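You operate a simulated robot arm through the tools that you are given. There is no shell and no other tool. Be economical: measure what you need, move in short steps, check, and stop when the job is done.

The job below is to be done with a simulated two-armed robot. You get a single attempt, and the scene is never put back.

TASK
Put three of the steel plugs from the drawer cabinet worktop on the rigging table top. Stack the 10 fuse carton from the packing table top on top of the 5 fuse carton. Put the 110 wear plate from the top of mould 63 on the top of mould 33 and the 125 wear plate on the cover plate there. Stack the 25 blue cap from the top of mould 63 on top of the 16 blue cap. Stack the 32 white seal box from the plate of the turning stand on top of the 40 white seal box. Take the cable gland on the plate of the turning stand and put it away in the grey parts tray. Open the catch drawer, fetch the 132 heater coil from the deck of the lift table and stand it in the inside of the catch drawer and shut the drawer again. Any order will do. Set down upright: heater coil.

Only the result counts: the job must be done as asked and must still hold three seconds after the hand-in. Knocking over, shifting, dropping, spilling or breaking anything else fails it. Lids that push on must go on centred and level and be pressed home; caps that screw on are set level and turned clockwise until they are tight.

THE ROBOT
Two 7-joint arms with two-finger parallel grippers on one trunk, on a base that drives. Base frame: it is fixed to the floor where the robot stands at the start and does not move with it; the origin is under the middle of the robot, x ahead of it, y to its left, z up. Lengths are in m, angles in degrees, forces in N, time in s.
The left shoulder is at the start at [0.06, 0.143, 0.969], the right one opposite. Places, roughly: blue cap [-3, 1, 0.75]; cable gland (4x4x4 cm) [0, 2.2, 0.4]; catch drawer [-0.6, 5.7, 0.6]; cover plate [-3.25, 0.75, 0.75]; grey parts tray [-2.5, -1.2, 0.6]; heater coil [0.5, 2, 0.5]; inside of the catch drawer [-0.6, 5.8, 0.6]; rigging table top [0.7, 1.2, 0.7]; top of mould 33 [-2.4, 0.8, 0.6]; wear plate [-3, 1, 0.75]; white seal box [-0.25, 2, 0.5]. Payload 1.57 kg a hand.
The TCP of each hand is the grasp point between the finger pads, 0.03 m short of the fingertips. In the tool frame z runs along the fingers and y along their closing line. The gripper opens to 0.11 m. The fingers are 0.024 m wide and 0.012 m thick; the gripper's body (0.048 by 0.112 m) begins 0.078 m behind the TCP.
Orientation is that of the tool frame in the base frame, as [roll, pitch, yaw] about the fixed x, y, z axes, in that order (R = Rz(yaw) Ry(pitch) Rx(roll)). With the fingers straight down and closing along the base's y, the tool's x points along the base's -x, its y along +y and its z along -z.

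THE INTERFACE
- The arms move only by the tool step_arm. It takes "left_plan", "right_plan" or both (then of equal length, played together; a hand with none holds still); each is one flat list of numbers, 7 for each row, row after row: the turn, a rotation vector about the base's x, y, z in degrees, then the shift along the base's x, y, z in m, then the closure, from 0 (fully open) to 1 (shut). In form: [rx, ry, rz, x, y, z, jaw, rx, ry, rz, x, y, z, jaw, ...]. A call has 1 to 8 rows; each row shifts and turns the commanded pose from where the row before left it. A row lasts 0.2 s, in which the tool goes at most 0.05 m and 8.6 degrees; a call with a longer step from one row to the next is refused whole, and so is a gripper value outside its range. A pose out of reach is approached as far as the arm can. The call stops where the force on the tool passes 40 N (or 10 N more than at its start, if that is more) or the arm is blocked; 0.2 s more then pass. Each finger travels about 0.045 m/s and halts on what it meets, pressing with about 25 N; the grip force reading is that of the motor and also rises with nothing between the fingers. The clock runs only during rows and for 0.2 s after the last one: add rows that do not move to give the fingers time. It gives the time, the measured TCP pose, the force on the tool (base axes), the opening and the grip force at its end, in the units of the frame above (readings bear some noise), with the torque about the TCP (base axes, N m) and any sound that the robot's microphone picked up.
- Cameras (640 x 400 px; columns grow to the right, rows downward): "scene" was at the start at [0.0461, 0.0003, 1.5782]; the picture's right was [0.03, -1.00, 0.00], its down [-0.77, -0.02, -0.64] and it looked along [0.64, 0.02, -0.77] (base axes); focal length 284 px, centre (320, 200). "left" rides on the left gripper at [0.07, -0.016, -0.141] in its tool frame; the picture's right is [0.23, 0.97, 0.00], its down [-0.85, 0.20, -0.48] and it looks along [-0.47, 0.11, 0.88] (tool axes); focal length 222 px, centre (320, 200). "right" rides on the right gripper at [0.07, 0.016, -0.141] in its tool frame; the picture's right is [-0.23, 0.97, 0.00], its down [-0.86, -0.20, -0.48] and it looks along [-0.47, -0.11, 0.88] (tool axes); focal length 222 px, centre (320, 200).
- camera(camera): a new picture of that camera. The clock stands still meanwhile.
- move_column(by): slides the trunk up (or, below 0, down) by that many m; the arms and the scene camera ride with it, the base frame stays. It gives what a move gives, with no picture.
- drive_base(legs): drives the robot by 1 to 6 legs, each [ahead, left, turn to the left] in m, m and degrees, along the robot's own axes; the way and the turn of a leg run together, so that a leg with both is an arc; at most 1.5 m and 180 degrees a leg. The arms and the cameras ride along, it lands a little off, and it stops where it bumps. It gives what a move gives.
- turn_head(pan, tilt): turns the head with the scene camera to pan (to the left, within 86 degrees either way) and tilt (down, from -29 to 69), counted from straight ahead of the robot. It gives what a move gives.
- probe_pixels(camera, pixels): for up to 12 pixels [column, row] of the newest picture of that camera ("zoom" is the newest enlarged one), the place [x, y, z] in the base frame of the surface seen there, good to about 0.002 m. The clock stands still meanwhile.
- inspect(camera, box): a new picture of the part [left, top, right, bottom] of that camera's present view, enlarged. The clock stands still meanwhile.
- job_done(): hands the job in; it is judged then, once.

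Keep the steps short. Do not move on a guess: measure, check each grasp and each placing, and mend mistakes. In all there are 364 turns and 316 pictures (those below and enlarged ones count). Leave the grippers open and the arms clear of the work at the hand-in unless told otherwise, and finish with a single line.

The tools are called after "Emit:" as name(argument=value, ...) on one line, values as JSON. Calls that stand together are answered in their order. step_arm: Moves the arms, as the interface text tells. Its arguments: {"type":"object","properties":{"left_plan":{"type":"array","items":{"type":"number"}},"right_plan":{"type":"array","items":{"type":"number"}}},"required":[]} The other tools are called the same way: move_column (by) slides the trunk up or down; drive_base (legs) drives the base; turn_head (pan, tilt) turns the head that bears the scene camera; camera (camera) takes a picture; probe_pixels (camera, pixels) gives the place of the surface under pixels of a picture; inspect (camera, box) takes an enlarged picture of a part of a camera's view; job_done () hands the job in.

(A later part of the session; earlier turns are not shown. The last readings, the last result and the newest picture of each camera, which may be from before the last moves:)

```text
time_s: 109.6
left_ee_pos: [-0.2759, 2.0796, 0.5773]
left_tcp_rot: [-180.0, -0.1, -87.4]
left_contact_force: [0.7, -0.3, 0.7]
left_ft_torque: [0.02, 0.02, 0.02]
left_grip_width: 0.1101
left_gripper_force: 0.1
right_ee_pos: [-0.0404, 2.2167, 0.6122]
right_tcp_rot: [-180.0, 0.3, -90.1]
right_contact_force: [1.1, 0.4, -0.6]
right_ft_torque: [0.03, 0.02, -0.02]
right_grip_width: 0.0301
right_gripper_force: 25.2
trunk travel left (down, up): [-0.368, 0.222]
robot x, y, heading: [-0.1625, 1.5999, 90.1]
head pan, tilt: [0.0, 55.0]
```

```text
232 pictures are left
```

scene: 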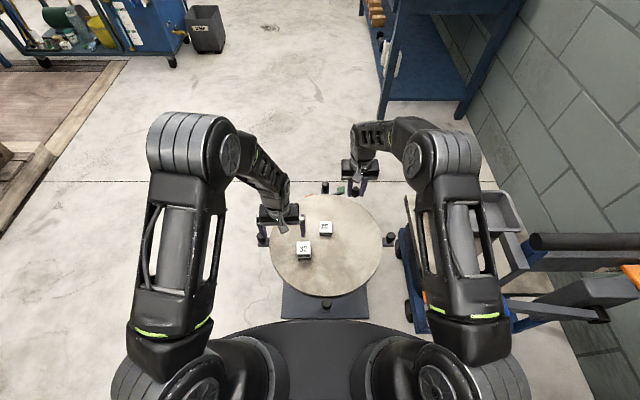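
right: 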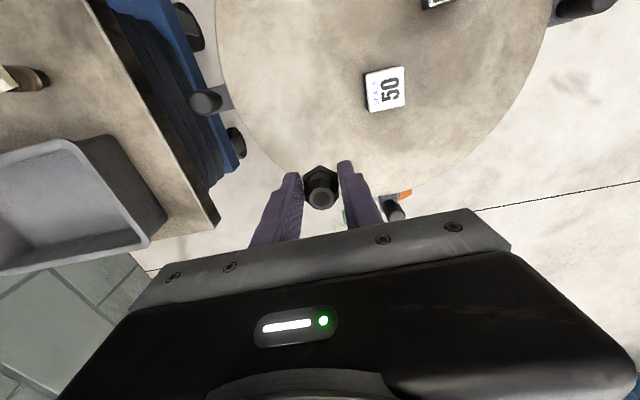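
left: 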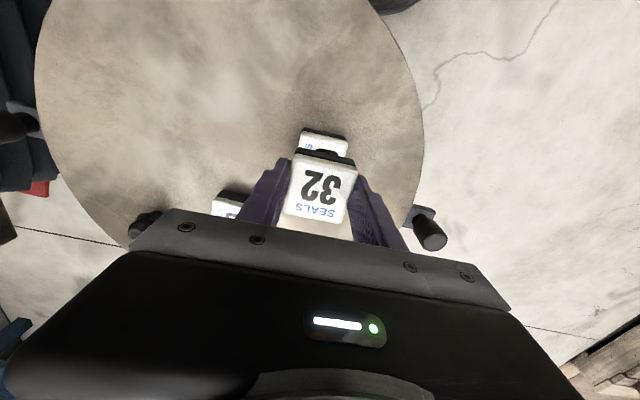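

The gland is held. I'll raise the trunk by 0.2 and the hands to a travel pose, then back away and look around toward the southwest.

Emit:
move_column(by=0.2)

Emit:
step_arm(left_plan=[0, 0, 0, -0.02, -0.02, 0.04, 0, 0, 0, 0, -0.02, -0.02, 0.04, 0, 0, 0, 0, 0, -0.02, 0.04, 0, 0, 0, 0, 0, -0.02, 0.04, 0, 0, 0, 0, 0, -0.02, 0.04, 0, 0, 0, 0, 0, -0.02, 0.04, 0], right_plan=[0, 0, 0, 0.02, -0.025, 0.035, 1, 0, 0, 0, 0.02, -0.025, 0.035, 1, 0, 0, 0, 0.02, -0.025, 0.035, 1, 0, 0, 0, 0.02, -0.025, 0.035, 1, 0, 0, 0, 0, -0.025, 0.035, 1, 0, 0, 0, 0, -0.025, 0.035, 1])

Emit:
drive_base(legs=[[-0.5, 0.1, 0]])

Emit:
turn_head(pan=80, tilt=20)

Emit:
camera(camera="scene")

```text
time_s: 111.8
left_ee_pos: [-0.277, 2.0778, 0.7761]
left_tcp_rot: [179.8, -0.1, -87.4]
left_contact_force: [-0.6, 0.4, -0.8]
left_ft_torque: [0.02, 0.01, 0.01]
left_grip_width: 0.1098
left_gripper_force: 0.2
right_ee_pos: [-0.0403, 2.2179, 0.8109]
right_tcp_rot: [-179.9, 0.3, -89.8]
right_contact_force: [0.2, -0.5, -1.2]
right_ft_torque: [0.03, -0.02, -0.01]
right_grip_width: 0.0301
right_gripper_force: 24.7
trunk travel left (down, up): [-0.568, 0.022]
robot x, y, heading: [-0.1633, 1.5998, 90.1]
head pan, tilt: [0.0, 55.0]
```

```text
time_s: 113.2
left_ee_pos: [-0.3157, 1.9551, 1.0186]
left_tcp_rot: [-180.0, 0.0, -87.4]
left_contact_force: [-0.7, 0.0, -0.2]
left_ft_torque: [0.02, -0.02, -0.01]
left_grip_width: 0.11
left_gripper_force: 0.0
right_ee_pos: [0.0402, 2.0648, 1.0221]
right_tcp_rot: [-179.8, 0.5, -89.9]
right_contact_force: [0.6, 0.1, -0.2]
right_ft_torque: [0.05, 0.01, -0.01]
right_grip_width: 0.0302
right_gripper_force: 24.7
trunk travel left (down, up): [-0.568, 0.022]
robot x, y, heading: [-0.1641, 1.6018, 90.0]
head pan, tilt: [0.0, 55.0]
```

```text
time_s: 116.2
left_ee_pos: [-0.4137, 1.4572, 1.0183]
left_tcp_rot: [179.8, 0.0, -88.0]
left_contact_force: [0.2, 0.0, 0.1]
left_ft_torque: [0.01, -0.03, 0.02]
left_grip_width: 0.1099
left_gripper_force: 0.1
right_ee_pos: [-0.0568, 1.5618, 1.0219]
right_tcp_rot: [-180.0, 0.3, -90.6]
right_contact_force: [-0.1, 0.1, 0.3]
right_ft_torque: [0.02, 0.03, -0.01]
right_grip_width: 0.0299
right_gripper_force: 25.4
trunk travel left (down, up): [-0.568, 0.022]
robot x, y, heading: [-0.2641, 1.1013, 89.3]
head pan, tilt: [0.0, 55.0]
```

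```text
time_s: 117.7
left_ee_pos: [-0.4135, 1.4594, 1.0168]
left_tcp_rot: [179.9, -0.2, -88.1]
left_contact_force: [0.1, 0.0, 0.6]
left_ft_torque: [0.01, 0.01, 0.01]
left_grip_width: 0.11
left_gripper_force: 0.0
right_ee_pos: [-0.0573, 1.5631, 1.022]
right_tcp_rot: [-180.0, 0.4, -90.6]
right_contact_force: [0.2, 0.1, 0.4]
right_ft_torque: [-0.01, 0.02, 0.01]
right_grip_width: 0.0299
right_gripper_force: 25.6
trunk travel left (down, up): [-0.568, 0.022]
robot x, y, heading: [-0.258, 1.0986, 89.2]
head pan, tilt: [80.0, 20.0]
```

```text
231 pictures are left
```

scene: 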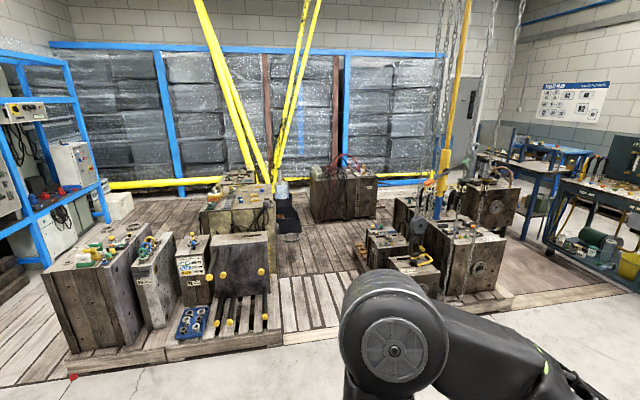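

Emit:
inspect(camera="scene", box=[340, 150, 540, 275])

Emit:
inspect(camera="scene", box=[40, 210, 280, 360])

```text
3.20 times, centred on (440, 212) of scene
```

zoom: 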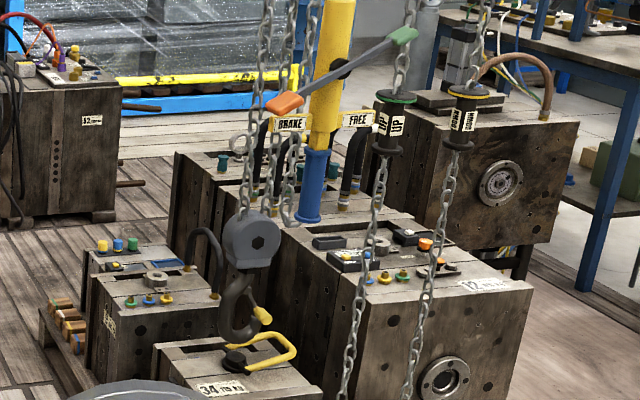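

```text
2.67 times, centred on (160, 285) of scene
```

zoom: 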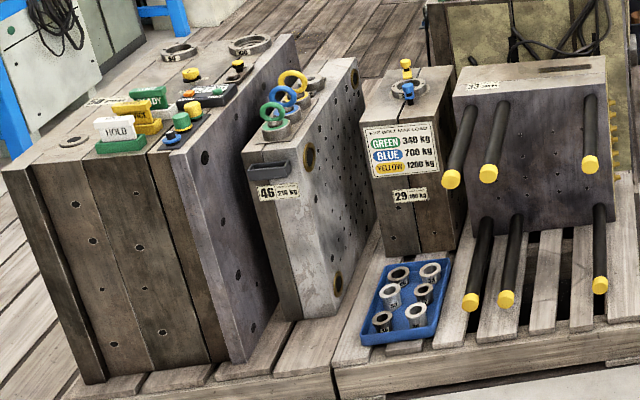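

Emit:
probe_pixels(camera="scene", pixels=[[240, 237], [265, 232], [210, 240], [225, 345], [120, 362], [240, 185], [255, 205], [320, 170], [340, 180], [425, 275], [385, 235], [270, 330]])

Emit:
inspect(camera="scene", box=[180, 160, 308, 240])

```text
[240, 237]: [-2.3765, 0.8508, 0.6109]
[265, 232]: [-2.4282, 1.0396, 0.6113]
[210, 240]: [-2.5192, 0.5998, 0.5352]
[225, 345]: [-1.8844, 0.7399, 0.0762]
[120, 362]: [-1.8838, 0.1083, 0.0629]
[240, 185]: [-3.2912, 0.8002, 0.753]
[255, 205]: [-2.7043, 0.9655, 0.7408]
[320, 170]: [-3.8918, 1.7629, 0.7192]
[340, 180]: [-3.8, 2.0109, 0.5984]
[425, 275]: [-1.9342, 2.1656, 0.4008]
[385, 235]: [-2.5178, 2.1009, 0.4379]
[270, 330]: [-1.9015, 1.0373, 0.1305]
```

```text
5.00 times, centred on (244, 200) of scene
```

zoom: 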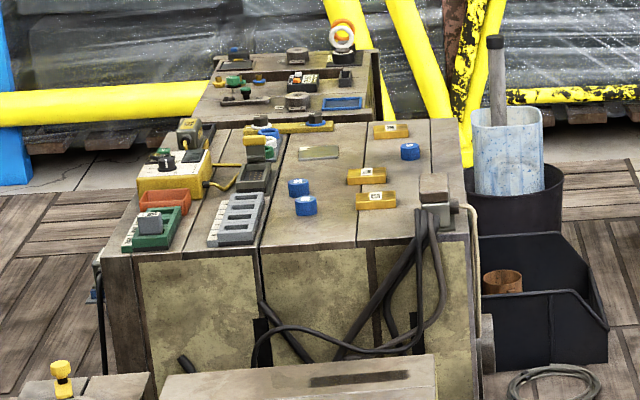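

Emit:
probe_pixels(camera="scene", pixels=[[310, 300], [310, 325], [335, 310], [300, 260], [330, 250], [300, 280], [200, 330], [285, 300], [345, 265], [310, 335], [360, 262], [20, 350]])

```text
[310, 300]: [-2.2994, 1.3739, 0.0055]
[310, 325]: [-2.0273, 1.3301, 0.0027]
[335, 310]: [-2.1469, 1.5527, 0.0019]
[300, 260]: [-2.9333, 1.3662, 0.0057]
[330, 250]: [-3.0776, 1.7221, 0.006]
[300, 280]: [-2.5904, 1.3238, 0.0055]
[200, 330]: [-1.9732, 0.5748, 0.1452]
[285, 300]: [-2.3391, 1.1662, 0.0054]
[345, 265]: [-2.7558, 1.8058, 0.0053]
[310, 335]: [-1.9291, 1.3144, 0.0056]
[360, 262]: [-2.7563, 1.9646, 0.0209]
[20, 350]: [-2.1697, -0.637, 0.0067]
```

Emit:
probe_pixels(camera="zoom", pixels=[[605, 330], [480, 360], [540, 370], [570, 250], [520, 210], [560, 385], [485, 340], [400, 152], [370, 175], [318, 152], [305, 205], [435, 190]])

Emit:
turn_head(pan=86, tilt=35)

Emit:
camera(camera="scene")

```text
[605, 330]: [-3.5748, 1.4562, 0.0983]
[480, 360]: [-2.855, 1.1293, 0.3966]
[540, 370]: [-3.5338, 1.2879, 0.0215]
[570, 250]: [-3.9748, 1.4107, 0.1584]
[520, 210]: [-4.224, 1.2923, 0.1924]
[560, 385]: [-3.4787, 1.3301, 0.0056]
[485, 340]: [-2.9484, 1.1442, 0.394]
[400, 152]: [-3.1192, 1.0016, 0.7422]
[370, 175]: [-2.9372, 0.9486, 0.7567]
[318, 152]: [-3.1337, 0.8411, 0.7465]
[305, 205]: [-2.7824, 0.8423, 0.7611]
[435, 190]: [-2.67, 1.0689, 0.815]
```

```text
time_s: 118.5
left_ee_pos: [-0.4135, 1.4589, 1.0173]
left_tcp_rot: [179.8, 0.0, -88.0]
left_contact_force: [0.0, 0.9, 0.1]
left_ft_torque: [-0.02, 0.03, 0.0]
left_grip_width: 0.1102
left_gripper_force: 0.0
right_ee_pos: [-0.0565, 1.5627, 1.0213]
right_tcp_rot: [180.0, 0.3, -90.7]
right_contact_force: [-0.5, 0.0, -0.7]
right_ft_torque: [0.01, 0.0, 0.0]
right_grip_width: 0.0302
right_gripper_force: 24.6
trunk travel left (down, up): [-0.568, 0.022]
robot x, y, heading: [-0.2622, 1.1025, 89.1]
head pan, tilt: [85.9, 35.0]
```

```text
227 pictures are left
```

scene: 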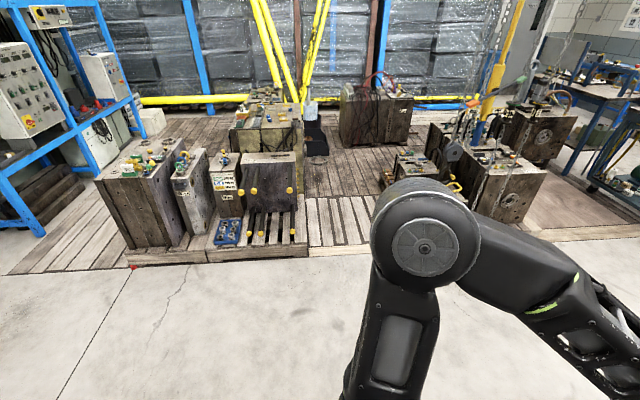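

The floor to the west and southwest is clear. I'll turn to face west and drive toward the grey parts tray, stopping at about (-1.3, -0.9) to look.

Emit:
drive_base(legs=[[0, 0, 91], [0.9, 1.0, 0], [0.1, 1.0, 0]])

Emit:
turn_head(pan=0, tilt=30)

Emit:
camera(camera="scene")

```text
time_s: 133.9
left_ee_pos: [-1.6305, -1.0611, 1.0175]
left_tcp_rot: [180.0, -0.1, 2.4]
left_contact_force: [-0.1, 0.7, 0.3]
left_ft_torque: [-0.01, -0.03, -0.03]
left_grip_width: 0.11
left_gripper_force: 0.1
right_ee_pos: [-1.7374, -0.7039, 1.0216]
right_tcp_rot: [-180.0, 0.5, -0.2]
right_contact_force: [0.3, 0.0, -0.2]
right_ft_torque: [-0.05, -0.04, 0.03]
right_grip_width: 0.0299
right_gripper_force: 25.0
trunk travel left (down, up): [-0.568, 0.022]
robot x, y, heading: [-1.2738, -0.906, 179.9]
head pan, tilt: [85.9, 35.0]
```

```text
time_s: 135.5
left_ee_pos: [-1.6305, -1.0603, 1.0173]
left_tcp_rot: [179.9, -0.2, 2.3]
left_contact_force: [0.5, 0.4, -0.3]
left_ft_torque: [0.0, -0.02, -0.01]
left_grip_width: 0.11
left_gripper_force: 0.0
right_ee_pos: [-1.7379, -0.7046, 1.021]
right_tcp_rot: [180.0, 0.4, -0.2]
right_contact_force: [0.0, -0.1, -0.4]
right_ft_torque: [0.01, -0.02, 0.01]
right_grip_width: 0.0302
right_gripper_force: 25.4
trunk travel left (down, up): [-0.568, 0.022]
robot x, y, heading: [-1.2746, -0.9105, 179.6]
head pan, tilt: [0.0, 30.0]
```

```text
226 pictures are left
```

scene: 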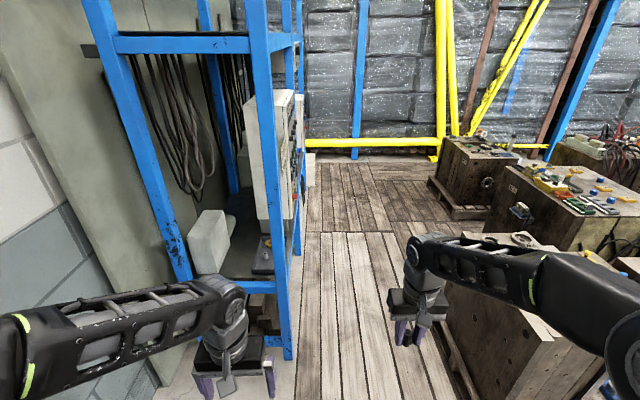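

Emit:
inspect(camera="scene", box=[170, 180, 330, 280])

Emit:
probe_pixels(camera="scene", pixels=[[262, 258], [210, 240], [285, 270], [245, 285], [280, 150], [262, 80], [300, 230], [150, 200], [287, 350], [175, 260]])

```text
4.00 times, centred on (250, 230) of scene
```

zoom: 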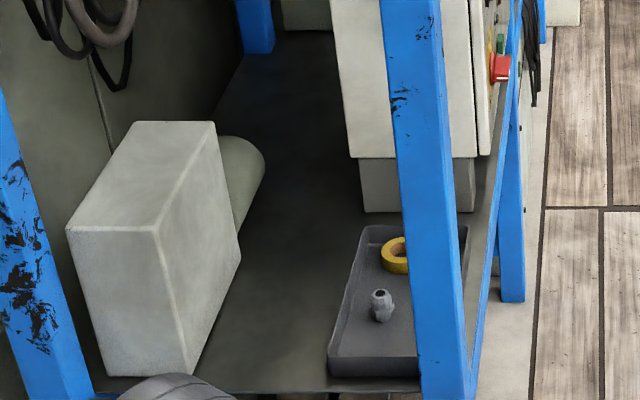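

```text
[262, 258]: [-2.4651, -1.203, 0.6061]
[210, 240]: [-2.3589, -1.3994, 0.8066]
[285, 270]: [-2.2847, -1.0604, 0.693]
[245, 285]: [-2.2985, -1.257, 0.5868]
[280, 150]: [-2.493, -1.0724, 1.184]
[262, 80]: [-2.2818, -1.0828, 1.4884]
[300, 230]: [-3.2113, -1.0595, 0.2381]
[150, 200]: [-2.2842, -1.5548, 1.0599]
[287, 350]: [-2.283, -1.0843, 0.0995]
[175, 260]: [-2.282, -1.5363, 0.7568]
```

The grey tray sits on the rack shelf (z≈0.59), behind the front posts at x≈-2.28 (y -1.08 and -1.54). I'll check the wall on the left and how much room there is.

Emit:
probe_pixels(camera="scene", pixels=[[20, 180], [60, 250], [110, 360], [40, 60], [300, 390], [20, 370], [270, 200], [255, 150]])

Emit:
camera(camera="left")

```text
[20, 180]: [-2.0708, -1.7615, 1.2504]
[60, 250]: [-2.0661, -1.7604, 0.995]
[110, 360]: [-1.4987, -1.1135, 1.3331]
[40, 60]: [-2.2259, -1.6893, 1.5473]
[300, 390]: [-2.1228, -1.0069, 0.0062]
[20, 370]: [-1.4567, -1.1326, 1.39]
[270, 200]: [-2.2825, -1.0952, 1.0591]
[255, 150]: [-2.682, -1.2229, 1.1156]
```

```text
224 pictures are left
```

left: 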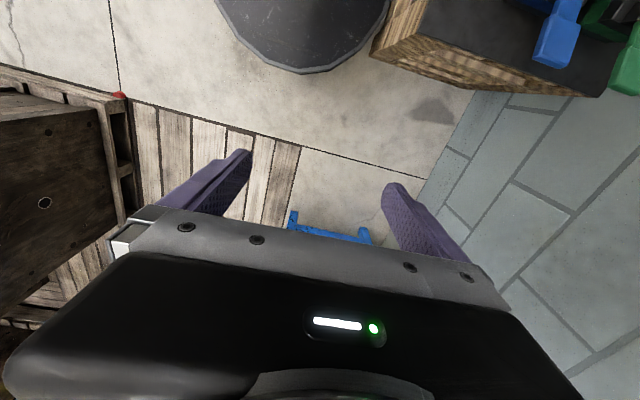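

Emit:
probe_pixels(camera="left", pixels=[[375, 50], [470, 85], [600, 95], [440, 20], [310, 225], [365, 235], [300, 215], [120, 95], [120, 130]])

```text
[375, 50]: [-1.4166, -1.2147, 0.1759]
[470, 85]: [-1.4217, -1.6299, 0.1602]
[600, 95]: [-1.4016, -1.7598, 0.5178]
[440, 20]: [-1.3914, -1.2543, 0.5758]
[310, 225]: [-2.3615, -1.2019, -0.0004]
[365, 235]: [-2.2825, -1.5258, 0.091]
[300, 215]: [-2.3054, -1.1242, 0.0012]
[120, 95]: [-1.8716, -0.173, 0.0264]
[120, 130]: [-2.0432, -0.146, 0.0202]
```

Room enough. I'll pull the right hand back 0.13 so it stays in front of the posts, drive west to x≈-1.80, then south to y≈-1.38.

Emit:
step_arm(right_plan=[0, 0, 0, 0.045, 0, 0.01, 1, 0, 0, 0, 0.045, 0, 0.01, 1, 0, 0, 0, 0.045, 0, 0, 1])

Emit:
drive_base(legs=[[0.52, 0, 0.4], [0, 0.47, 0]])

Emit:
turn_head(pan=-10, tilt=45)

Emit:
camera(camera="scene")

```text
time_s: 136.3
left_ee_pos: [-1.6298, -1.0601, 1.0179]
left_tcp_rot: [180.0, -0.1, 2.4]
left_contact_force: [0.4, 0.2, -0.5]
left_ft_torque: [0.03, 0.02, 0.0]
left_grip_width: 0.1101
left_gripper_force: 0.0
right_ee_pos: [-1.6001, -0.7032, 1.0406]
right_tcp_rot: [180.0, 0.5, -0.2]
right_contact_force: [0.6, 0.2, 0.1]
right_ft_torque: [0.01, 0.03, 0.02]
right_grip_width: 0.0302
right_gripper_force: 24.7
trunk travel left (down, up): [-0.568, 0.022]
robot x, y, heading: [-1.2707, -0.9052, 179.4]
head pan, tilt: [0.0, 30.0]
```

```text
time_s: 141.8
left_ee_pos: [-2.1542, -1.5432, 1.0154]
left_tcp_rot: [179.8, -0.2, 3.5]
left_contact_force: [-0.1, 0.0, -0.4]
left_ft_torque: [0.01, -0.01, -0.03]
left_grip_width: 0.1098
left_gripper_force: 0.0
right_ee_pos: [-2.1336, -1.1863, 1.0415]
right_tcp_rot: [-179.9, 0.4, 1.0]
right_contact_force: [-0.2, -1.0, 0.3]
right_ft_torque: [0.01, 0.0, 0.02]
right_grip_width: 0.03
right_gripper_force: 25.1
trunk travel left (down, up): [-0.568, 0.022]
robot x, y, heading: [-1.7993, -1.3843, -179.0]
head pan, tilt: [0.0, 30.0]
```

```text
time_s: 142.6
left_ee_pos: [-2.1526, -1.5419, 1.0178]
left_tcp_rot: [179.9, -0.2, 3.5]
left_contact_force: [-0.1, -0.9, 0.4]
left_ft_torque: [-0.01, 0.01, -0.01]
left_grip_width: 0.1098
left_gripper_force: 0.0
right_ee_pos: [-2.1331, -1.1848, 1.0414]
right_tcp_rot: [-180.0, 0.4, 1.0]
right_contact_force: [0.1, 0.4, 0.7]
right_ft_torque: [-0.01, -0.02, -0.02]
right_grip_width: 0.0299
right_gripper_force: 24.6
trunk travel left (down, up): [-0.568, 0.022]
robot x, y, heading: [-1.8038, -1.3801, -179.0]
head pan, tilt: [-10.0, 45.0]
```

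```text
223 pictures are left
```

scene: 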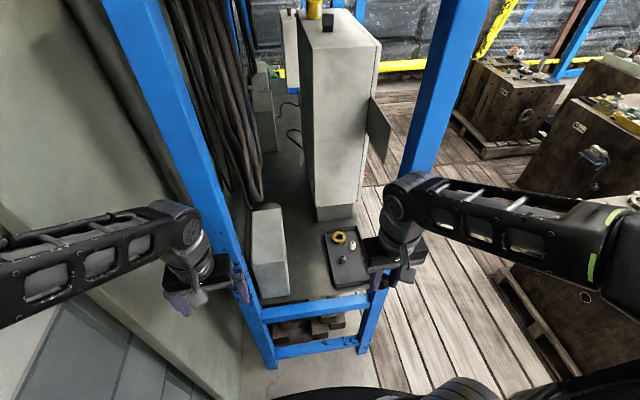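

Emit:
inspect(camera="scene", box=[300, 215, 396, 275])

Emit:
probe_pixels(camera="zoom", pixels=[[160, 120], [200, 470], [200, 390], [290, 250], [320, 270], [340, 225], [250, 160], [220, 370], [300, 290], [240, 210], [380, 330], [190, 320]])

```text
6.67 times, centred on (348, 245) of scene
```

zoom: 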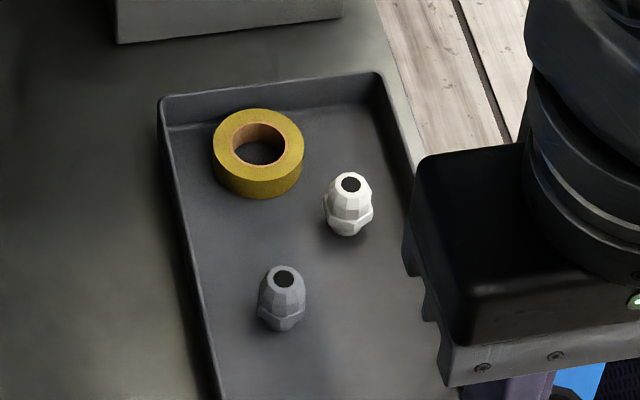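

```text
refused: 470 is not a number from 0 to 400
```

Emit:
probe_pixels(camera="zoom", pixels=[[160, 110], [165, 150], [215, 385], [350, 330], [380, 80], [412, 160], [350, 185], [284, 280], [284, 330], [345, 245], [300, 380], [380, 290]])

Emit:
inspect(camera="scene", box=[300, 235, 396, 295])

```text
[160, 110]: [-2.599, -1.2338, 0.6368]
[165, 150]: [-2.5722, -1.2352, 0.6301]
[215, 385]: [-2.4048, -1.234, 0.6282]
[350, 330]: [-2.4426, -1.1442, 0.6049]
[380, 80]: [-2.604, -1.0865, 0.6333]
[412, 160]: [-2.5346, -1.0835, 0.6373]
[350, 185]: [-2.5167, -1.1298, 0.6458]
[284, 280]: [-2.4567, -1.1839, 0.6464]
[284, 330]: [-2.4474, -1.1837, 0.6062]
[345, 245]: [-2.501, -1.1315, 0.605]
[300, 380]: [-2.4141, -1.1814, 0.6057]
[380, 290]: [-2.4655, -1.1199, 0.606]
```

```text
6.67 times, centred on (348, 265) of scene
```

zoom: 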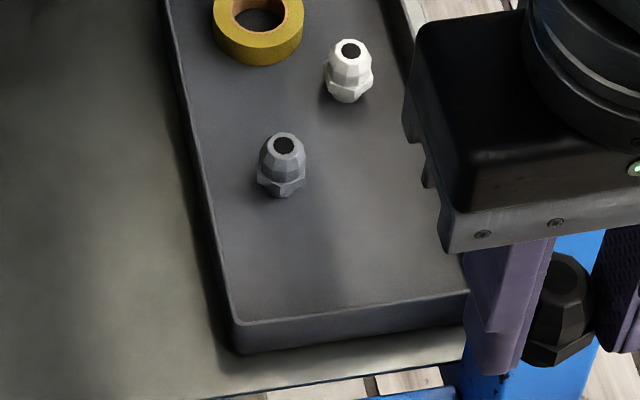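

Tray floor is at 0.605 and the rim at 0.635, with a free spot near (-2.39, -1.18). I'll tuck the left hand inward, shift the robot 0.035 south and square it, then measure the tray's front wall and the post.

Emit:
probe_pixels(camera="zoom", pixels=[[240, 322], [240, 345], [350, 305], [230, 300], [460, 290], [575, 385]])

Emit:
step_arm(left_plan=[0, 0, 0, 0.03, 0.04, 0.01, 0, 0, 0, 0, 0.03, 0.03, 0.01, 0])

Emit:
drive_base(legs=[[0, 0.035, -1]])

Emit:
camera(camera="right")

```text
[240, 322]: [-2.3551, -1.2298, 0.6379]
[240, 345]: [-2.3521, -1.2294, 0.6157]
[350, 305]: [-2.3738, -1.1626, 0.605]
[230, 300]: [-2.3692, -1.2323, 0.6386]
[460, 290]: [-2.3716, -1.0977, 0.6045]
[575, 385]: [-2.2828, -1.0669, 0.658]
```

```text
refused: row 1 steps farther than a row can; nothing moved
```

```text
time_s: 143.7
left_ee_pos: [-2.1537, -1.5574, 1.0184]
left_tcp_rot: [179.2, 0.0, 2.2]
left_contact_force: [-0.4, 0.2, -0.5]
left_ft_torque: [0.0, -0.04, 0.0]
left_grip_width: 0.1099
left_gripper_force: 0.0
right_ee_pos: [-2.1259, -1.2016, 1.0395]
right_tcp_rot: [179.4, 0.6, -0.2]
right_contact_force: [-0.6, 0.2, -0.8]
right_ft_torque: [0.03, 0.0, -0.01]
right_grip_width: 0.0299
right_gripper_force: 24.8
trunk travel left (down, up): [-0.568, 0.022]
robot x, y, heading: [-1.7982, -1.4122, 179.8]
head pan, tilt: [-10.0, 45.0]
stopped in leg 1: the robot was blocked; the commanded pose is now the measured one
```

```text
220 pictures are left
```

right: 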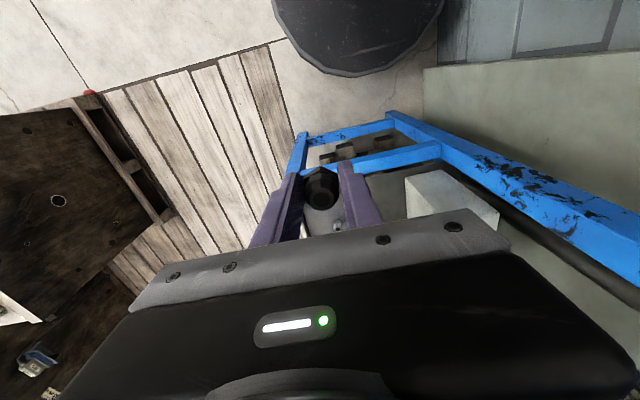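

Blocked at y -1.412, so something on the left touched. I'll tuck the left hand in and back off 1 cm.

Emit:
step_arm(left_plan=[0, 0, 0, 0.0, 0.04, 0.01, 0, 0, 0, 0, 0.0, 0.03, 0.01, 0])

Emit:
drive_base(legs=[[0, -0.012, 0]])

Emit:
camera(camera="scene")

```text
time_s: 144.3
left_ee_pos: [-2.1561, -1.4984, 1.0378]
left_tcp_rot: [179.8, 0.0, 2.3]
left_contact_force: [0.7, 0.1, -0.2]
left_ft_torque: [-0.02, 0.04, 0.04]
left_grip_width: 0.11
left_gripper_force: 0.1
right_ee_pos: [-2.1278, -1.2116, 1.0406]
right_tcp_rot: [-180.0, 0.4, -0.1]
right_contact_force: [-0.2, 0.5, -0.4]
right_ft_torque: [-0.04, 0.01, 0.01]
right_grip_width: 0.0301
right_gripper_force: 25.0
trunk travel left (down, up): [-0.568, 0.022]
robot x, y, heading: [-1.798, -1.4171, 179.9]
head pan, tilt: [-10.0, 45.0]
```

```text
time_s: 145.0
left_ee_pos: [-2.1572, -1.4859, 1.0387]
left_tcp_rot: [179.7, -0.1, 2.5]
left_contact_force: [0.1, 0.7, 0.1]
left_ft_torque: [0.01, 0.02, 0.01]
left_grip_width: 0.1102
left_gripper_force: 0.0
right_ee_pos: [-2.1288, -1.2009, 1.0396]
right_tcp_rot: [180.0, 0.4, -0.3]
right_contact_force: [0.1, 0.6, -0.3]
right_ft_torque: [-0.05, -0.01, -0.01]
right_grip_width: 0.0299
right_gripper_force: 25.0
trunk travel left (down, up): [-0.568, 0.022]
robot x, y, heading: [-1.799, -1.4011, 179.6]
head pan, tilt: [-10.0, 45.0]
```

```text
219 pictures are left
```

scene: 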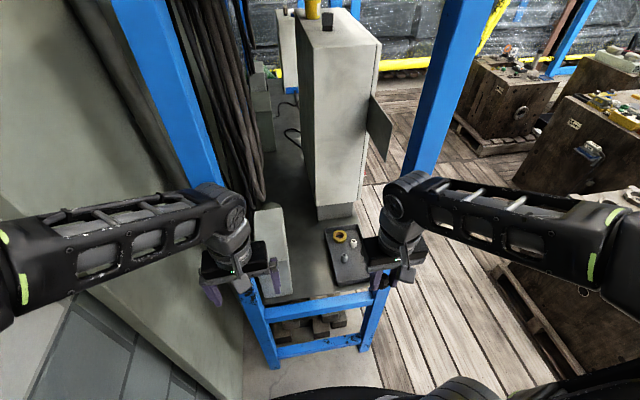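

Now I'll bring the right hand forward and down in short moves, watching the post: first to (-2.22, -1.195, 0.85).

Emit:
step_arm(right_plan=[0, 0, 0, -0.02, 0.001, -0.04, 1, 0, 0, 0, -0.02, 0.001, -0.04, 1, 0, 0, 0, -0.02, 0.001, -0.04, 1, 0, 0, 0, -0.02, 0.001, -0.04, 1, 0, 0, 0, -0.015, 0.001, -0.03, 1])

Emit:
camera(camera="scene")

Emit:
probe_pixels(camera="scene", pixels=[[600, 210], [520, 210], [460, 205], [420, 200], [400, 220], [470, 240]])

```text
time_s: 146.2
left_ee_pos: [-2.1566, -1.4877, 1.0368]
left_tcp_rot: [179.8, -0.2, 2.3]
left_contact_force: [-0.5, -0.3, -0.2]
left_ft_torque: [0.01, 0.05, -0.02]
left_grip_width: 0.1098
left_gripper_force: 0.0
right_ee_pos: [-2.2246, -1.1941, 0.8513]
right_tcp_rot: [180.0, 0.3, -0.2]
right_contact_force: [-0.4, 0.0, 0.2]
right_ft_torque: [0.03, -0.02, -0.01]
right_grip_width: 0.0296
right_gripper_force: 24.8
trunk travel left (down, up): [-0.568, 0.022]
robot x, y, heading: [-1.7991, -1.402, 179.8]
head pan, tilt: [-10.0, 45.0]
```

```text
218 pictures are left
```

scene: 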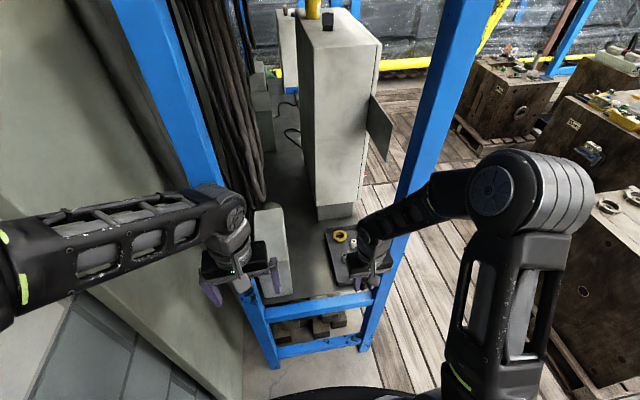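

```text
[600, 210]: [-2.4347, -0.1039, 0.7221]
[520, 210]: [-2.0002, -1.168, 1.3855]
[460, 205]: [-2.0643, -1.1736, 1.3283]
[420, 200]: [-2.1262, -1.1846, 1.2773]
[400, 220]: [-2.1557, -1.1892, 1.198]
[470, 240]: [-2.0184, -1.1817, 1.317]
```

The forearm runs almost straight at y≈-1.19, clear of the post (inner face about -1.11). I'll go on to (-2.40, -1.185, 0.72).

Emit:
step_arm(right_plan=[0, 0, 0, -0.035, 0.0015, -0.026, 1, 0, 0, 0, -0.035, 0.0015, -0.026, 1, 0, 0, 0, -0.035, 0.0015, -0.026, 1, 0, 0, 0, -0.035, 0.0015, -0.026, 1, 0, 0, 0, -0.035, 0.0015, -0.026, 1, 0, 0, 0, 0, 0, 0, 1])

Emit:
camera(camera="right")

Emit:
camera(camera="scene")

```text
time_s: 147.6
left_ee_pos: [-2.156, -1.4867, 1.0365]
left_tcp_rot: [179.8, -0.2, 2.3]
left_contact_force: [-0.3, 0.1, 0.3]
left_ft_torque: [0.03, 0.0, 0.05]
left_grip_width: 0.1102
left_gripper_force: 0.2
right_ee_pos: [-2.4002, -1.1849, 0.7197]
right_tcp_rot: [-180.0, 0.4, -0.3]
right_contact_force: [-0.5, -1.2, 0.0]
right_ft_torque: [-0.02, 0.0, 0.01]
right_grip_width: 0.0301
right_gripper_force: 24.8
trunk travel left (down, up): [-0.568, 0.022]
robot x, y, heading: [-1.7984, -1.3984, 179.9]
head pan, tilt: [-10.0, 45.0]
```

```text
217 pictures are left
```

right: 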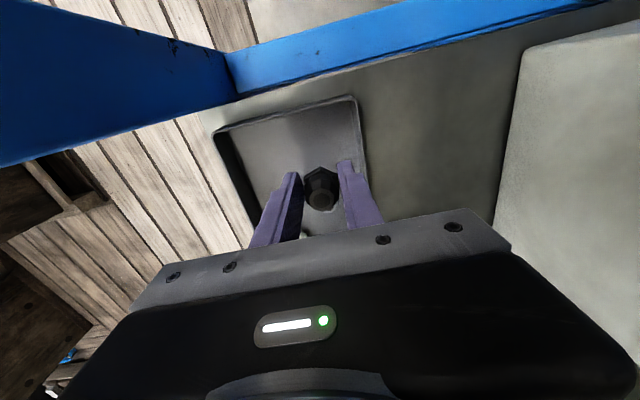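

```text
216 pictures are left
```

scene: 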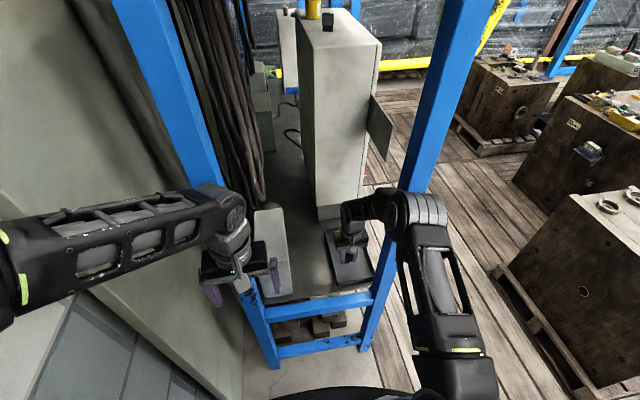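

Over the tray. I'll shift +12 mm in y and lower to just above the tray floor.

Emit:
step_arm(right_plan=[0, 0, 0, 0.0, 0.006, -0.03, 1, 0, 0, 0, 0, 0.006, -0.03, 1, 0, 0, 0, 0, 0, -0.011, 1, 0, 0, 0, 0, 0, 0, 1])

Emit:
camera(camera="right")

Emit:
inspect(camera="scene", box=[300, 225, 396, 285])

```text
time_s: 148.6
left_ee_pos: [-2.1567, -1.4868, 1.0367]
left_tcp_rot: [179.9, -0.1, 2.5]
left_contact_force: [0.8, 0.0, -0.2]
left_ft_torque: [-0.01, 0.0, -0.01]
left_grip_width: 0.1103
left_gripper_force: 0.0
right_ee_pos: [-2.3983, -1.1761, 0.6484]
right_tcp_rot: [-180.0, 0.5, -0.3]
right_contact_force: [0.8, -0.4, 0.1]
right_ft_torque: [-0.02, -0.02, 0.01]
right_grip_width: 0.0301
right_gripper_force: 25.3
trunk travel left (down, up): [-0.568, 0.022]
robot x, y, heading: [-1.8015, -1.4044, 179.8]
head pan, tilt: [-10.0, 45.0]
```

```text
215 pictures are left
```

right: 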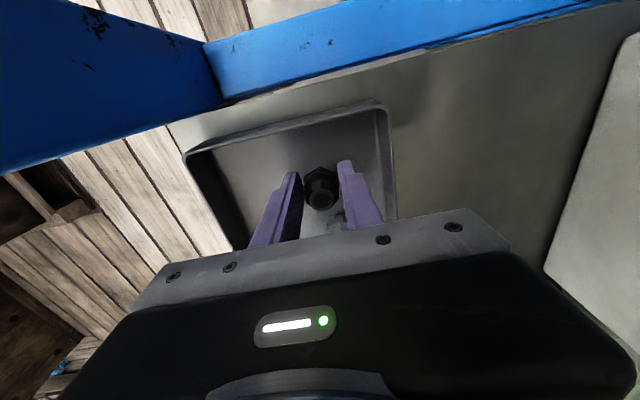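

```text
6.67 times, centred on (348, 255) of scene
```

zoom: 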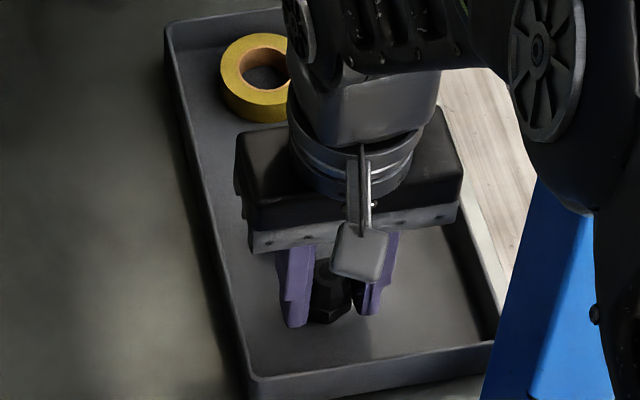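

Good. I'll lower 4 mm to contact, open a little and rise.

Emit:
step_arm(right_plan=[0, 0, 0, 0.0, 0.0, -0.003, 1, 0, 0, 0, 0, 0, -0.0015, 1, 0, 0, 0, 0, 0, 0, 0.6, 0, 0, 0, 0, 0, 0, 0.56, 0, 0, 0, 0, 0, 0.035, 0.56, 0, 0, 0, 0, 0, 0.045, 0.56, 0, 0, 0, 0, 0, 0.03, 0.56])

Emit:
camera(camera="right")

```text
time_s: 150.2
left_ee_pos: [-2.1553, -1.4876, 1.0372]
left_tcp_rot: [179.8, -0.1, 2.3]
left_contact_force: [-0.1, -0.3, -1.1]
left_ft_torque: [-0.01, 0.01, 0.02]
left_grip_width: 0.1099
left_gripper_force: 0.1
right_ee_pos: [-2.3973, -1.1744, 0.7581]
right_tcp_rot: [180.0, 0.4, -0.1]
right_contact_force: [-0.1, -0.5, 0.2]
right_ft_torque: [0.01, 0.02, -0.02]
right_grip_width: 0.0485
right_gripper_force: 0.0
trunk travel left (down, up): [-0.568, 0.022]
robot x, y, heading: [-1.7988, -1.4024, 179.6]
head pan, tilt: [-10.0, 45.0]
```

```text
213 pictures are left
```

right: 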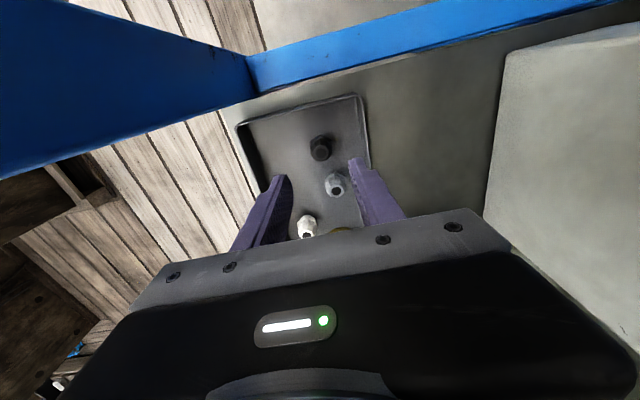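

The gland stands in the tray. I'll retrace the way out.

Emit:
step_arm(right_plan=[0, 0, 0, 0.03, -0.005, 0.025, 0.56, 0, 0, 0, 0.035, -0.005, 0.025, 0.56, 0, 0, 0, 0.035, -0.002, 0.025, 0.56, 0, 0, 0, 0.035, -0.002, 0.025, 0.56, 0, 0, 0, 0.035, -0.001, 0.025, 0.56, 0, 0, 0, 0.03, 0, 0.04, 0.4, 0, 0, 0, 0.03, 0, 0.04, 0, 0, 0, 0, 0.02, 0, 0.04, 0])

Emit:
inspect(camera="scene", box=[300, 225, 396, 285])

```text
time_s: 152.0
left_ee_pos: [-2.1559, -1.4869, 1.0375]
left_tcp_rot: [179.9, -0.1, 2.4]
left_contact_force: [-0.3, 0.1, -0.3]
left_ft_torque: [-0.02, 0.01, 0.01]
left_grip_width: 0.1102
left_gripper_force: 0.2
right_ee_pos: [-2.1462, -1.1924, 1.0006]
right_tcp_rot: [180.0, 0.4, -0.2]
right_contact_force: [0.1, 0.1, -0.1]
right_ft_torque: [-0.01, 0.0, -0.01]
right_grip_width: 0.1099
right_gripper_force: 0.1
trunk travel left (down, up): [-0.568, 0.022]
robot x, y, heading: [-1.7987, -1.4053, 179.8]
head pan, tilt: [-10.0, 45.0]
```

```text
6.67 times, centred on (348, 255) of scene
```

zoom: 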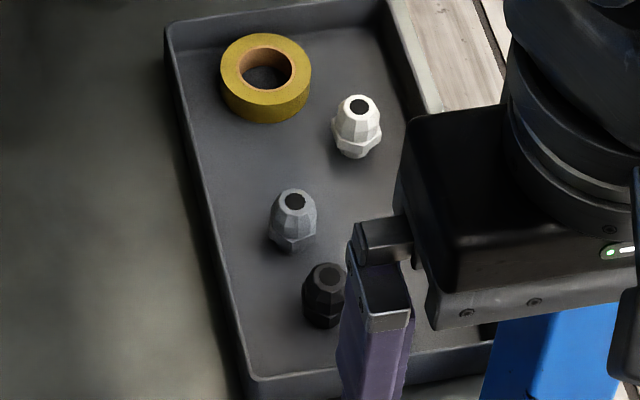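

The gland is in the tray. Next the moulds: I'll leave by the way I came and drive to the mouth of the aisle at about (-1.4, 1.5), still facing west, then look.

Emit:
step_arm(left_plan=[0, 0, 0, 0.0, 0, 0.03, 0, 0, 0, 0, 0, 0, 0.02, 0], right_plan=[0, 0, 0, 0.0, 0, 0.04, 0, 0, 0, 0, 0, 0, 0.04, 0])

Emit:
drive_base(legs=[[0, -0.6, 0], [-0.4, 0, 0], [0, -1.2, 0], [0, -1.1, 0]])

Emit:
turn_head(pan=0, tilt=30)

Emit:
camera(camera="scene")

```text
time_s: 152.6
left_ee_pos: [-2.1565, -1.4885, 1.0857]
left_tcp_rot: [179.8, -0.2, 2.3]
left_contact_force: [-1.5, 0.7, -1.0]
left_ft_torque: [-0.01, 0.01, -0.02]
left_grip_width: 0.1099
left_gripper_force: 0.2
right_ee_pos: [-2.1476, -1.1935, 1.0811]
right_tcp_rot: [180.0, 0.4, -0.1]
right_contact_force: [-0.1, -0.6, 0.5]
right_ft_torque: [0.01, 0.0, 0.03]
right_grip_width: 0.1104
right_gripper_force: 0.0
trunk travel left (down, up): [-0.568, 0.022]
robot x, y, heading: [-1.7967, -1.4026, 179.8]
head pan, tilt: [-10.0, 45.0]
```

```text
time_s: 169.1
left_ee_pos: [-1.7453, 1.4335, 1.086]
left_tcp_rot: [179.9, -0.1, 2.1]
left_contact_force: [-0.1, 0.0, -0.2]
left_ft_torque: [0.02, 0.01, 0.0]
left_grip_width: 0.11
left_gripper_force: 0.1
right_ee_pos: [-1.7335, 1.7292, 1.0813]
right_tcp_rot: [179.9, 0.4, -0.5]
right_contact_force: [0.2, -0.7, 0.3]
right_ft_torque: [-0.02, -0.01, 0.04]
right_grip_width: 0.1099
right_gripper_force: 0.2
trunk travel left (down, up): [-0.568, 0.022]
robot x, y, heading: [-1.3872, 1.5185, 179.4]
head pan, tilt: [-10.0, 45.0]
```

```text
time_s: 169.8
left_ee_pos: [-1.7446, 1.4342, 1.0873]
left_tcp_rot: [179.8, -0.1, 2.0]
left_contact_force: [0.0, 0.8, -1.1]
left_ft_torque: [0.0, 0.01, 0.01]
left_grip_width: 0.1098
left_gripper_force: 0.1
right_ee_pos: [-1.7336, 1.7293, 1.0819]
right_tcp_rot: [180.0, 0.4, -0.6]
right_contact_force: [-0.1, 0.0, -0.5]
right_ft_torque: [-0.01, -0.02, -0.04]
right_grip_width: 0.1097
right_gripper_force: 0.1
trunk travel left (down, up): [-0.568, 0.022]
robot x, y, heading: [-1.3873, 1.5148, 179.3]
head pan, tilt: [0.0, 30.0]
```

```text
211 pictures are left
```

scene: 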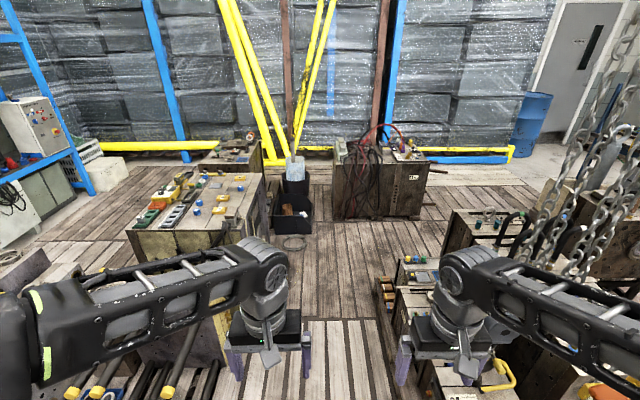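

Emit:
probe_pixels(camera="scene", pixels=[[560, 170], [600, 130], [575, 240], [590, 250], [545, 180], [400, 330], [385, 290], [300, 240], [560, 300], [530, 240], [415, 265], [270, 200]])

```text
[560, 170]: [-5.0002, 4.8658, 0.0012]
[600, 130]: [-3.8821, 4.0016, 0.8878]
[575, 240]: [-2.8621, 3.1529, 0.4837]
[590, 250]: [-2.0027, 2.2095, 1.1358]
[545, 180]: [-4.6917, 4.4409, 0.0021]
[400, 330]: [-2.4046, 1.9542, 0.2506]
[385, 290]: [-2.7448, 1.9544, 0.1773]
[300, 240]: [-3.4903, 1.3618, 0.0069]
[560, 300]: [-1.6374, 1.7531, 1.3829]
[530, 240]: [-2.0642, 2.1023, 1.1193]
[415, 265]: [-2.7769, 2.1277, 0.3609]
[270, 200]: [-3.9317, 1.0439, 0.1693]
```

Chains hang at about (-2.0, 2.15), so I'll keep to the south side of the aisle. I'll drive west to x≈-2.95, y≈1.47, and turn left to face mould 63.

Emit:
drive_base(legs=[[0.8, 0.03, 0.6], [0.76, 0.02, 0], [0, 0, 90]])

Emit:
turn_head(pan=0, tilt=50)

Emit:
camera(camera="scene")

```text
time_s: 181.8
left_ee_pos: [-2.8755, 1.1103, 1.0853]
left_tcp_rot: [179.7, 0.0, 94.1]
left_contact_force: [-0.3, -0.6, 0.0]
left_ft_torque: [0.01, -0.01, 0.0]
left_grip_width: 0.11
left_gripper_force: 0.0
right_ee_pos: [-3.1705, 1.1104, 1.0811]
right_tcp_rot: [180.0, 0.3, 91.7]
right_contact_force: [-0.5, 1.1, -0.5]
right_ft_torque: [-0.02, 0.02, -0.01]
right_grip_width: 0.1097
right_gripper_force: 0.0
trunk travel left (down, up): [-0.568, 0.022]
robot x, y, heading: [-2.971, 1.4669, -88.4]
head pan, tilt: [0.0, 30.0]
```

```text
time_s: 182.7
left_ee_pos: [-2.8755, 1.1117, 1.0855]
left_tcp_rot: [179.8, -0.1, 94.2]
left_contact_force: [0.6, 0.1, -0.2]
left_ft_torque: [0.0, 0.01, 0.03]
left_grip_width: 0.11
left_gripper_force: 0.0
right_ee_pos: [-3.1697, 1.1107, 1.0816]
right_tcp_rot: [-180.0, 0.4, 91.6]
right_contact_force: [0.0, 0.3, -0.2]
right_ft_torque: [0.0, 0.01, -0.01]
right_grip_width: 0.1099
right_gripper_force: 0.0
trunk travel left (down, up): [-0.568, 0.022]
robot x, y, heading: [-2.9743, 1.4665, -88.4]
head pan, tilt: [0.0, 50.0]
```

```text
210 pictures are left
```

scene: 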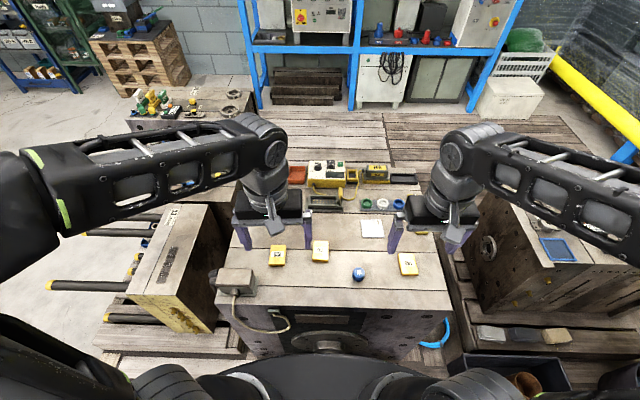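

Emit:
inspect(camera="scene", box=[212, 175, 452, 325])

Emit:
camera(camera="right")

Emit:
camera(camera="left")

```text
2.67 times, centred on (332, 250) of scene
```

zoom: 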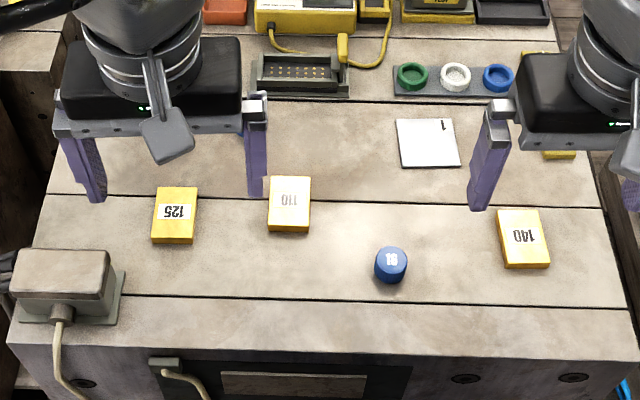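

```text
208 pictures are left
```

right: 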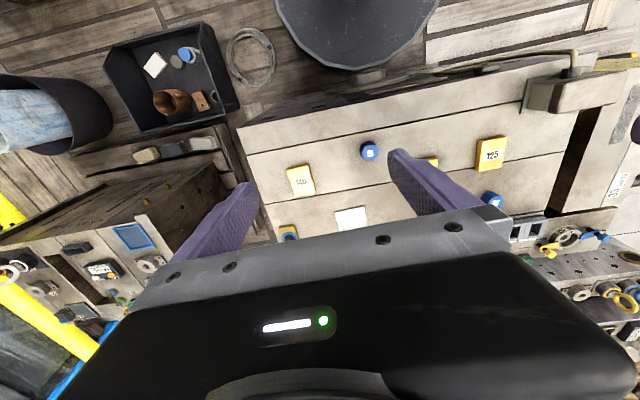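

```text
207 pictures are left
```

left: 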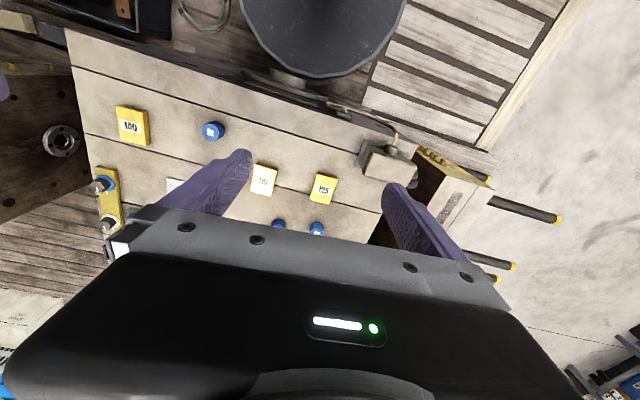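

Emit:
step_arm(left_plan=[0, 0, -4, 0.045, 0.0, 0, 0, 0, 0, 0, 0.045, 0.0, 0, 0, 0, 0, 0, 0.045, 0.0, 0, 0])

Emit:
inspect(camera="scene", box=[232, 185, 424, 305])

```text
time_s: 183.5
left_ee_pos: [-2.7382, 1.1102, 1.0851]
left_tcp_rot: [179.9, -0.1, 90.3]
left_contact_force: [-0.5, -1.0, -0.5]
left_ft_torque: [0.03, 0.0, 0.01]
left_grip_width: 0.1099
left_gripper_force: 0.1
right_ee_pos: [-3.1691, 1.1099, 1.0815]
right_tcp_rot: [-179.9, 0.4, 91.7]
right_contact_force: [0.6, 0.4, 0.3]
right_ft_torque: [-0.02, -0.01, -0.01]
right_grip_width: 0.11
right_gripper_force: 0.1
trunk travel left (down, up): [-0.568, 0.022]
robot x, y, heading: [-2.969, 1.4613, -88.2]
head pan, tilt: [0.0, 50.0]
```

```text
3.33 times, centred on (328, 245) of scene
```

zoom: 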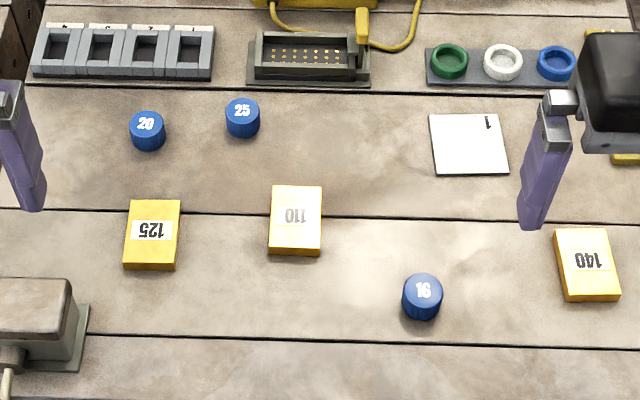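

Emit:
probe_pixels(camera="zoom", pixels=[[146, 125], [242, 111], [422, 290], [468, 145], [432, 116], [500, 116], [507, 172], [437, 174], [580, 300], [350, 240], [242, 135], [422, 315]])

Emit:
probe_pixels(camera="zoom", pixels=[[131, 203], [180, 203], [175, 263], [125, 263], [272, 188], [320, 188], [318, 247], [271, 247], [124, 268], [296, 220], [152, 230], [270, 253]])

```text
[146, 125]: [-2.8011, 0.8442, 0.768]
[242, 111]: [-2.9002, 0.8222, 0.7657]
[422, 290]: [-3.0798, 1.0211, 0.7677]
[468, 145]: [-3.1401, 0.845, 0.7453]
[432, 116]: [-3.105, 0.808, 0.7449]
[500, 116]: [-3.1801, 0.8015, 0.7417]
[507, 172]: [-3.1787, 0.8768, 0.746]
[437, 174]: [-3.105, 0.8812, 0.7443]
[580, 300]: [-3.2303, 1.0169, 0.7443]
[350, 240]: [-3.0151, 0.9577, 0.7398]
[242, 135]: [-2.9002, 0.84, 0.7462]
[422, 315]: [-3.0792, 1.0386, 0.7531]
```

```text
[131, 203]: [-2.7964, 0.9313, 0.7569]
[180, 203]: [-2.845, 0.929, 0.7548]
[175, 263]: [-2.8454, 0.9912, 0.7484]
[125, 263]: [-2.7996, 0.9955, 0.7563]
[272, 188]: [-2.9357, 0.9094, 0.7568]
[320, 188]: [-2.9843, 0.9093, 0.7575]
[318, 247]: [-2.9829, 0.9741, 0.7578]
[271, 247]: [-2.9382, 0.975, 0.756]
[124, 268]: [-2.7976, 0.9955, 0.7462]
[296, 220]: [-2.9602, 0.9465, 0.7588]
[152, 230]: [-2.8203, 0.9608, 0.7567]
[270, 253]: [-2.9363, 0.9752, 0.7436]
```

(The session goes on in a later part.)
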